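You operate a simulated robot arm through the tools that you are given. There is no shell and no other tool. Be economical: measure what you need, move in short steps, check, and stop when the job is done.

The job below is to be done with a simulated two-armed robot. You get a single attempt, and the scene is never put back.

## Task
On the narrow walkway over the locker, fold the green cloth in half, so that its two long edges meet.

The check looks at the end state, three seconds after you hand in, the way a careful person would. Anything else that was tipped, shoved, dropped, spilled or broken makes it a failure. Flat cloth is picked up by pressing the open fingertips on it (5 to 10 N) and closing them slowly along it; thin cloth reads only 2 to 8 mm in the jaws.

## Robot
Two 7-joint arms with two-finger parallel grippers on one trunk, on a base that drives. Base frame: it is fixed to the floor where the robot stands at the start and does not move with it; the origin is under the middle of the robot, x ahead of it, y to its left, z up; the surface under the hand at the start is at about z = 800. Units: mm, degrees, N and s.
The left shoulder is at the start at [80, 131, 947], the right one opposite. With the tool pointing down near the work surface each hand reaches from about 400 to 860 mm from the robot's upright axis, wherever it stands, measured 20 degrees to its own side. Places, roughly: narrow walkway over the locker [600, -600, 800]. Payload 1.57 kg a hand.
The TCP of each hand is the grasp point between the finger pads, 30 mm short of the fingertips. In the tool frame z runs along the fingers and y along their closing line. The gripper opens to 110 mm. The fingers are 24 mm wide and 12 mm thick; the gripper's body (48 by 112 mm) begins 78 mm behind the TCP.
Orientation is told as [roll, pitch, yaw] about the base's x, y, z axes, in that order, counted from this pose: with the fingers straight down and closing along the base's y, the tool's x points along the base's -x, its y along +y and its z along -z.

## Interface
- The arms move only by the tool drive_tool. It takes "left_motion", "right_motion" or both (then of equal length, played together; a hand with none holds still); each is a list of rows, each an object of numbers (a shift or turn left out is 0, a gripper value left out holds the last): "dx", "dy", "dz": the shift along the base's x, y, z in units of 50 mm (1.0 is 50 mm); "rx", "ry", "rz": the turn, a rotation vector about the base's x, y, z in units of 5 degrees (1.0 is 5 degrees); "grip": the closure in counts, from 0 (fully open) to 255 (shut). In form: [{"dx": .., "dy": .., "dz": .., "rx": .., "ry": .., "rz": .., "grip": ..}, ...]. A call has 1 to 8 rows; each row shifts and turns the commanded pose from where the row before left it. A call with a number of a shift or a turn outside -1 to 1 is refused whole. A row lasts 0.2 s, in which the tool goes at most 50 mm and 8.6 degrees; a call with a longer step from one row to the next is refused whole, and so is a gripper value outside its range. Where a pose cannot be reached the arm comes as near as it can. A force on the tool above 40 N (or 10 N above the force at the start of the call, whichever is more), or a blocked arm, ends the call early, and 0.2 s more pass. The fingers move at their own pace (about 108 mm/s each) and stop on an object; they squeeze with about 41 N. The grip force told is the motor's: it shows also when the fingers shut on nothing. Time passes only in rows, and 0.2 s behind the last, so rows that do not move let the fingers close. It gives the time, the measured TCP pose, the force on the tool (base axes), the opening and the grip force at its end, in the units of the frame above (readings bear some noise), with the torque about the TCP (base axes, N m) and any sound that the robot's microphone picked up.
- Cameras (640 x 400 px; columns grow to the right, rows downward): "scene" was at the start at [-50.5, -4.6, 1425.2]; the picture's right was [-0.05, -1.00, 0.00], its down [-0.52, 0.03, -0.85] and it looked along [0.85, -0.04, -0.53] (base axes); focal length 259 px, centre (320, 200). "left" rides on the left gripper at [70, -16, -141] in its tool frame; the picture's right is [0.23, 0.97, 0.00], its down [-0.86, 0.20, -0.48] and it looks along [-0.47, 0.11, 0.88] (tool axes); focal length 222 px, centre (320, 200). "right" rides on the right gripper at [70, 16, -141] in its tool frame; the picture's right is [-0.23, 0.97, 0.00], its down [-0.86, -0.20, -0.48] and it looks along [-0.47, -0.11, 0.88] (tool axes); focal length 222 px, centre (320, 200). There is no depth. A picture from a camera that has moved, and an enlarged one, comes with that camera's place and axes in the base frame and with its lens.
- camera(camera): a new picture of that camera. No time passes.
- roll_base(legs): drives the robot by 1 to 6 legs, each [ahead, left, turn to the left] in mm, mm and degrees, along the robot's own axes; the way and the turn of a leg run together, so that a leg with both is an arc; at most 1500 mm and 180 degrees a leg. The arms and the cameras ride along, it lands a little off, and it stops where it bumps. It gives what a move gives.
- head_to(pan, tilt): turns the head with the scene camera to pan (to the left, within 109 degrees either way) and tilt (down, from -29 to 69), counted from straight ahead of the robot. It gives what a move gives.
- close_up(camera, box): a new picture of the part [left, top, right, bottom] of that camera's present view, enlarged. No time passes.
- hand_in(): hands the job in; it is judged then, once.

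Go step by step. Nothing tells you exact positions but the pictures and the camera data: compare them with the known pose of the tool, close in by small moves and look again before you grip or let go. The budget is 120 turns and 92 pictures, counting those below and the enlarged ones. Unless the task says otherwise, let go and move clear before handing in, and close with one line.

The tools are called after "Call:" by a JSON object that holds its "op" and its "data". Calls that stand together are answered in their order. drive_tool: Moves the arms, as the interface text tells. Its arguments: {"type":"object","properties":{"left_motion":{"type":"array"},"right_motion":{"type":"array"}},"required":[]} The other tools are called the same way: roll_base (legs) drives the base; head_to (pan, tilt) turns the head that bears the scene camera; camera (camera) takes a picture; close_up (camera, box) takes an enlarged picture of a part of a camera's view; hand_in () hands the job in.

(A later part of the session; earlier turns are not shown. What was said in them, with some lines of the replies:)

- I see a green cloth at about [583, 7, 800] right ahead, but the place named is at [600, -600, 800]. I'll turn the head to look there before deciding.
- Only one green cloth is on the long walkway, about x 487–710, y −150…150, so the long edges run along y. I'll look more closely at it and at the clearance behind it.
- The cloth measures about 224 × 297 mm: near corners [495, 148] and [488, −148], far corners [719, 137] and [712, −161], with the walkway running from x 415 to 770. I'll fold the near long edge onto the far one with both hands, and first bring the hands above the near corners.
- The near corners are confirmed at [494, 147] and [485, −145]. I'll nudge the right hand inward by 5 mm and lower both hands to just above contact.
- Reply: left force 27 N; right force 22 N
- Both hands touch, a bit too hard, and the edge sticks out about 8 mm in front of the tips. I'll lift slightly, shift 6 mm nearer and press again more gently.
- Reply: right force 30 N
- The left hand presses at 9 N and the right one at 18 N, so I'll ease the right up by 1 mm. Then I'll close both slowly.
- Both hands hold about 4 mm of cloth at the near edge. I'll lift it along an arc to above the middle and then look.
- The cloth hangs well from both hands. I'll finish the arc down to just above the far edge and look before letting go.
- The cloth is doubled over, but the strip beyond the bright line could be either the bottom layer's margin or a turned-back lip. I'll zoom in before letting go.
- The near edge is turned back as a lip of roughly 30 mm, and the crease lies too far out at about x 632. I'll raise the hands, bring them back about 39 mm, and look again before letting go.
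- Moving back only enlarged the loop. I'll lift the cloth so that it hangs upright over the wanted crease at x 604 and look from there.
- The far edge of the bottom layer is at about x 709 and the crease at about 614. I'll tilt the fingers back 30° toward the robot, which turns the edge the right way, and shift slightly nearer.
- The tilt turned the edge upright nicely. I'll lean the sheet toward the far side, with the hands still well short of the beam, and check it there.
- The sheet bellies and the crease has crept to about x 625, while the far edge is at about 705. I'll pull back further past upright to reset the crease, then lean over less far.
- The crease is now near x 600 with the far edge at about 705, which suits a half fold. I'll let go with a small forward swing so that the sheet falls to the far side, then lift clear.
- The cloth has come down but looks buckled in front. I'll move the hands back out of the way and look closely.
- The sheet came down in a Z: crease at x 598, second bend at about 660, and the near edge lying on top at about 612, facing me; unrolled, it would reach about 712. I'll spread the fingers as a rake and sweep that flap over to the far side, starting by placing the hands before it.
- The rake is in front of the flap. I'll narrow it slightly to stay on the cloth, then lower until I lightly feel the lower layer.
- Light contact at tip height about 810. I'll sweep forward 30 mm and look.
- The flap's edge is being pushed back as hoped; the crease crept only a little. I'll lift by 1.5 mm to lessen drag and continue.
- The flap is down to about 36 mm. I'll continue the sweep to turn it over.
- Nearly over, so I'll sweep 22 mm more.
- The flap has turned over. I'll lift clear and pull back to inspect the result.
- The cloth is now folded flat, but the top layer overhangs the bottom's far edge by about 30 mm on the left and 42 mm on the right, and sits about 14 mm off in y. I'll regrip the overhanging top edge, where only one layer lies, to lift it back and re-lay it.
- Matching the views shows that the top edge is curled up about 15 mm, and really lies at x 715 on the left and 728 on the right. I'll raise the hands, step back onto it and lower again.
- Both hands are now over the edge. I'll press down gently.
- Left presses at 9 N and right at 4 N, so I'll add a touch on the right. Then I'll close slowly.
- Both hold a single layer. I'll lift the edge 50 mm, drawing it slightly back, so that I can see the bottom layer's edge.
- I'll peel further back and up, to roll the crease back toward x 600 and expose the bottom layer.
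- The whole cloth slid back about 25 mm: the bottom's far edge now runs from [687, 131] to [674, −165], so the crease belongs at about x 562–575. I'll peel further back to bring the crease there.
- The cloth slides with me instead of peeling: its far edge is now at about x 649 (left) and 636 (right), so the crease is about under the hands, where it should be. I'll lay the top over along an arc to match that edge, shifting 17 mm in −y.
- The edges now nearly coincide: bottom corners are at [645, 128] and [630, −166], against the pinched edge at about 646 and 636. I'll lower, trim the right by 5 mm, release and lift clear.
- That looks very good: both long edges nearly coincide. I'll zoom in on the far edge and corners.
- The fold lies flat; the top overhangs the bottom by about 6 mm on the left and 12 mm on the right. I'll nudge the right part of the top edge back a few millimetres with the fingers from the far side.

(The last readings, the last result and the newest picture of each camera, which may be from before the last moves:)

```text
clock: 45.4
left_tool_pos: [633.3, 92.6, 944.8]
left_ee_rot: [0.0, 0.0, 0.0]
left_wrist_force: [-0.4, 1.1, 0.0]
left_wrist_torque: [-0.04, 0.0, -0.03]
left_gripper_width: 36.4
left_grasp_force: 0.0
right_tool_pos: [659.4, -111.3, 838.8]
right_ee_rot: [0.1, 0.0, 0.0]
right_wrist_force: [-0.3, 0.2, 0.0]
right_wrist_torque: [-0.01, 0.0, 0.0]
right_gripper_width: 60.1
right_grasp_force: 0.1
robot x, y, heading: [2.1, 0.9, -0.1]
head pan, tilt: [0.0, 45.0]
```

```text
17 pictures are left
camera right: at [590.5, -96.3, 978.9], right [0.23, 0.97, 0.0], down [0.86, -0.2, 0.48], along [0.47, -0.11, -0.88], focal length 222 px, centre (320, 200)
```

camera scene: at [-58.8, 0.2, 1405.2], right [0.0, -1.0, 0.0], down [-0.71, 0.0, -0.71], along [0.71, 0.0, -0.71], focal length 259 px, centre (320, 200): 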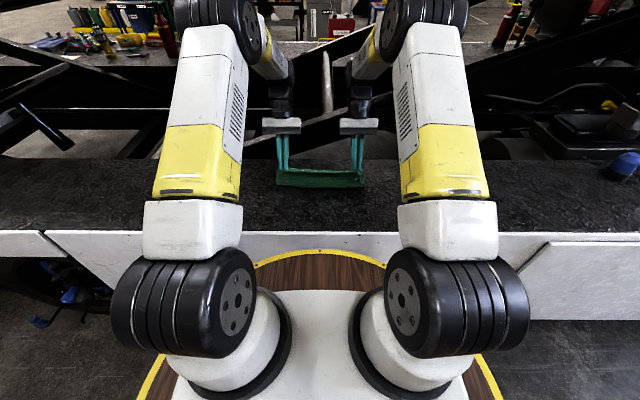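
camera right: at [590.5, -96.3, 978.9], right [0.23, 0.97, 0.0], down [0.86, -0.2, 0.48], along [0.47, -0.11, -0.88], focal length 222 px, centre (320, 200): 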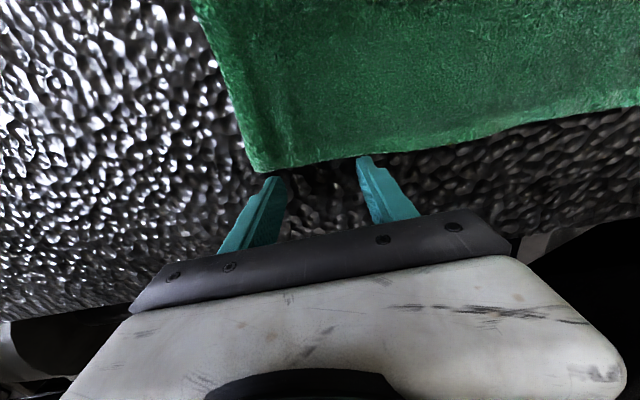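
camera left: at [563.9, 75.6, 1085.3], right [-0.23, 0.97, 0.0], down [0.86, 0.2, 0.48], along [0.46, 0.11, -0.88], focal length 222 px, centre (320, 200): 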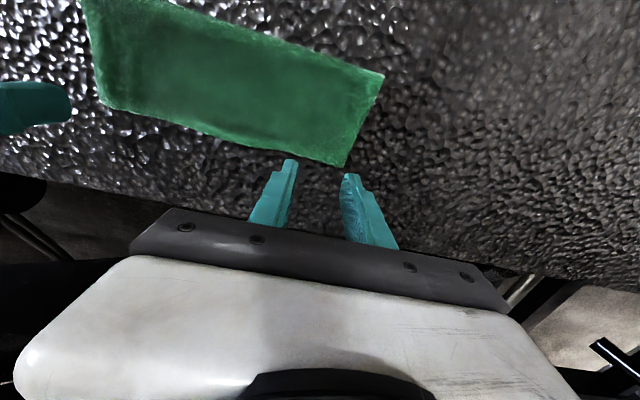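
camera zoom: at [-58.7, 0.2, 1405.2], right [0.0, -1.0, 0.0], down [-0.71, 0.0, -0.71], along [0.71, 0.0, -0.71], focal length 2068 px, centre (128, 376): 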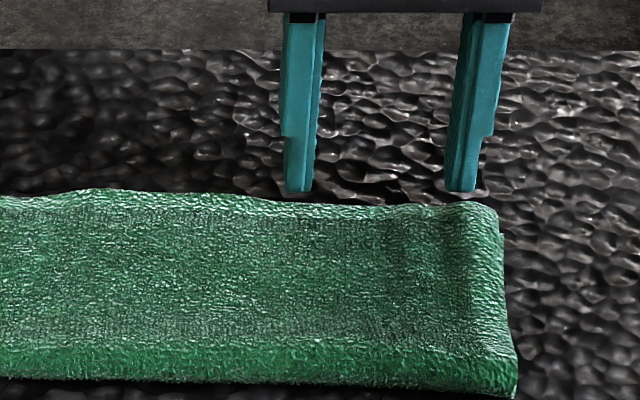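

The fingers are about 8 mm short of the edge. I'll lower 3 mm and push back 16 mm slowly.

Call:
{"op": "drive_tool", "data": {"right_motion": [{"dz": -0.06}, {"dx": -0.1}, {"dx": -0.1}, {"dx": -0.07}, {"dx": -0.05}, {}]}}

Call:
{"op": "close_up", "data": {"camera": "scene", "box": [304, 153, 384, 203]}}

```text
clock: 46.8
left_tool_pos: [634.1, 92.8, 943.8]
left_ee_rot: [0.0, 0.0, 0.0]
left_wrist_force: [0.0, 0.0, 0.3]
left_wrist_torque: [-0.02, 0.0, 0.0]
left_gripper_width: 36.4
left_grasp_force: 0.0
right_tool_pos: [643.9, -110.5, 835.8]
right_ee_rot: [0.0, -0.2, 0.1]
right_wrist_force: [0.7, 0.0, -0.1]
right_wrist_torque: [-0.03, -0.01, -0.02]
right_gripper_width: 60.0
right_grasp_force: 0.1
robot x, y, heading: [4.7, -3.1, -0.1]
head pan, tilt: [0.0, 45.0]
```

```text
8.00 times, centred on (344, 178) of scene
camera zoom: at [-58.7, 0.2, 1405.2], right [0.0, -1.0, 0.0], down [-0.71, 0.0, -0.71], along [0.71, 0.0, -0.71], focal length 2068 px, centre (128, 376)
```

zoom: 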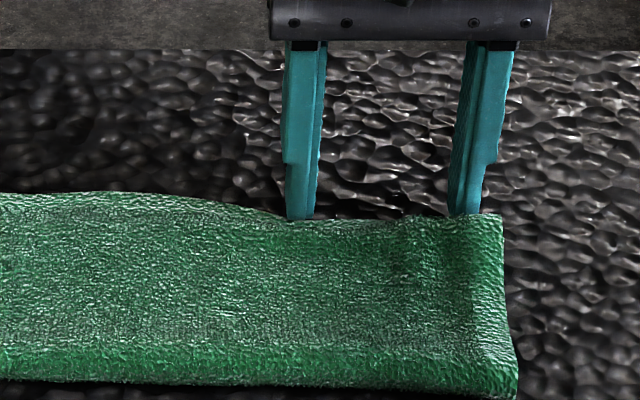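

The right edge is aligned now. I'll retract the right hand and do the same nudge with the left hand over the left and middle part.

Call:
{"op": "drive_tool", "data": {"right_motion": [{"dx": 0.3}, {"dz": 0.8}, {"dz": 0.8}, {"dz": 0.6}, {"dy": -0.6}, {"dy": -0.6}, {}], "left_motion": [{"dx": 0.4, "grip": 46}, {"dx": 0.4, "dy": -0.33}, {"dy": -0.33}, {"dz": -0.8}, {"dz": -0.8}, {"dz": -0.56}, {}]}}

Call:
{"op": "drive_tool", "data": {"left_motion": [{"dx": -0.15}, {"dx": -0.15}, {"dx": -0.1}, {"dx": -0.06}, {"dx": -0.05}, {}]}}

Call:
{"op": "close_up", "data": {"camera": "scene", "box": [264, 150, 376, 220]}}

```text
clock: 48.4
left_tool_pos: [672.8, 58.8, 836.1]
left_ee_rot: [0.0, -0.1, 0.0]
left_wrist_force: [-0.7, -0.6, -0.4]
left_wrist_torque: [-0.02, -0.03, 0.01]
left_gripper_width: 90.2
left_grasp_force: 0.1
right_tool_pos: [658.7, -173.2, 945.4]
right_ee_rot: [-0.1, 0.0, 0.0]
right_wrist_force: [0.9, 0.9, 0.5]
right_wrist_torque: [0.0, -0.01, 0.02]
right_gripper_width: 60.0
right_grasp_force: 0.0
robot x, y, heading: [2.7, -1.8, 0.3]
head pan, tilt: [0.0, 45.0]
```

```text
clock: 49.8
left_tool_pos: [647.8, 57.9, 836.0]
left_ee_rot: [0.0, 0.0, 0.0]
left_wrist_force: [0.5, 0.7, -0.7]
left_wrist_torque: [-0.03, -0.01, 0.0]
left_gripper_width: 90.2
left_grasp_force: 0.1
right_tool_pos: [659.8, -172.8, 946.1]
right_ee_rot: [0.1, -0.1, 0.0]
right_wrist_force: [0.0, 0.2, 0.0]
right_wrist_torque: [0.02, -0.02, -0.01]
right_gripper_width: 59.8
right_grasp_force: 0.0
robot x, y, heading: [4.2, 0.7, -0.1]
head pan, tilt: [0.0, 45.0]
```

```text
5.71 times, centred on (320, 185) of scene
camera zoom: at [-58.7, 0.2, 1405.2], right [0.0, -1.0, 0.0], down [-0.71, 0.0, -0.71], along [0.71, 0.0, -0.71], focal length 1478 px, centre (320, 286)
```

zoom: 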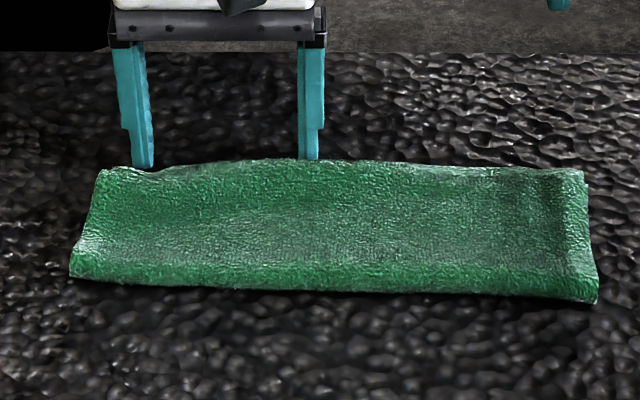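

The far edge is now straight. I'll retract the left hand and take a final look.

Call:
{"op": "drive_tool", "data": {"left_motion": [{"dx": 0.3}, {"dz": 0.8}, {"dz": 0.8}, {"dz": 0.8}, {"dy": 0.8}, {"dy": 0.8}, {"dy": 0.6}, {}]}}

Call:
{"op": "close_up", "data": {"camera": "scene", "box": [264, 150, 376, 220]}}

Call:
{"op": "close_up", "data": {"camera": "left", "box": [0, 0, 320, 200]}}

Call:
{"op": "close_up", "data": {"camera": "right", "box": [300, 0, 620, 200]}}

```text
clock: 51.6
left_tool_pos: [662.7, 170.1, 955.9]
left_ee_rot: [-0.1, -0.1, 0.0]
left_wrist_force: [-0.4, -0.3, -0.5]
left_wrist_torque: [0.0, 0.0, 0.01]
left_gripper_width: 90.4
left_grasp_force: 0.1
right_tool_pos: [659.3, -172.9, 945.8]
right_ee_rot: [0.1, 0.0, 0.0]
right_wrist_force: [0.0, 0.3, 0.6]
right_wrist_torque: [0.01, 0.03, -0.02]
right_gripper_width: 60.0
right_grasp_force: 0.1
robot x, y, heading: [2.4, 3.8, 0.1]
head pan, tilt: [0.0, 45.0]
```

```text
5.71 times, centred on (320, 185) of scene
camera zoom: at [-58.7, 0.2, 1405.2], right [0.0, -1.0, 0.0], down [-0.71, 0.0, -0.71], along [0.71, 0.0, -0.71], focal length 1478 px, centre (320, 286)
```

zoom: 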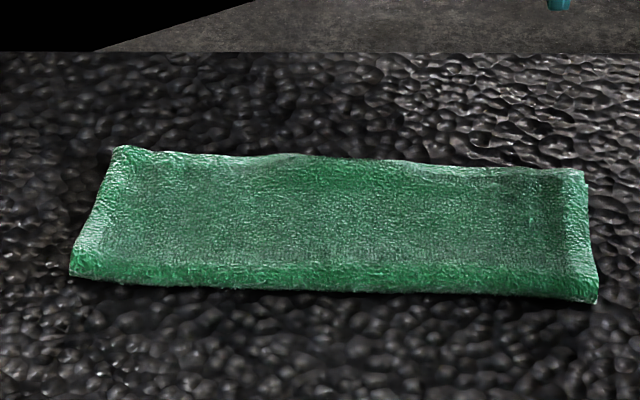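

```text
2.00 times, centred on (160, 100) of left
camera zoom: at [593.2, 152.8, 1096.9], right [-0.23, 0.97, 0.0], down [0.86, 0.2, 0.48], along [0.47, 0.11, -0.88], focal length 444 px, centre (640, 400)
```

zoom: 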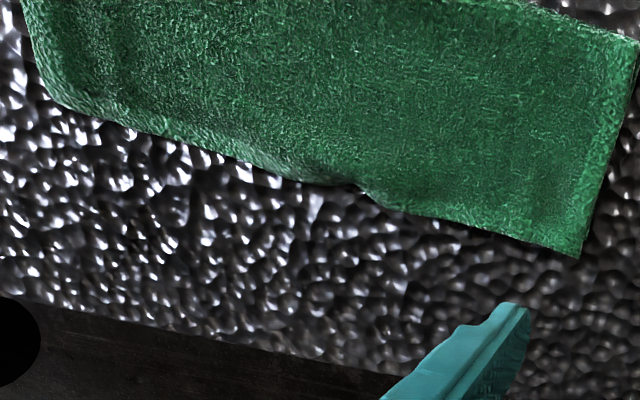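

```text
2.00 times, centred on (460, 100) of right
camera zoom: at [589.9, -156.8, 1086.4], right [0.23, 0.97, 0.0], down [0.86, -0.2, 0.48], along [0.47, -0.11, -0.88], focal length 444 px, centre (40, 400)
```

zoom: 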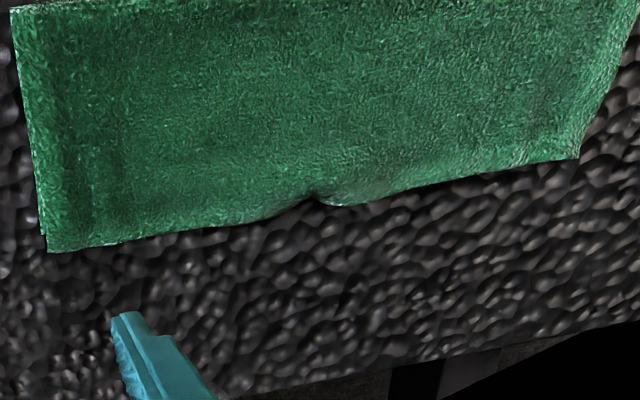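

The cloth lies flat in a half fold, with its long edges meeting within about a centimetre and nothing else touched. Both hands are empty and clear, so I'm handing in.

Call:
{"op": "hand_in", "data": {}}

```text
The job is handed in.
```

I folded the green cloth in half on the walkway and handed it in. Its long edges meet to within about a centimetre by my last pictures. There is a small kink near the middle of the top edge, and the cloth ended about 70 mm nearer the robot than it started.
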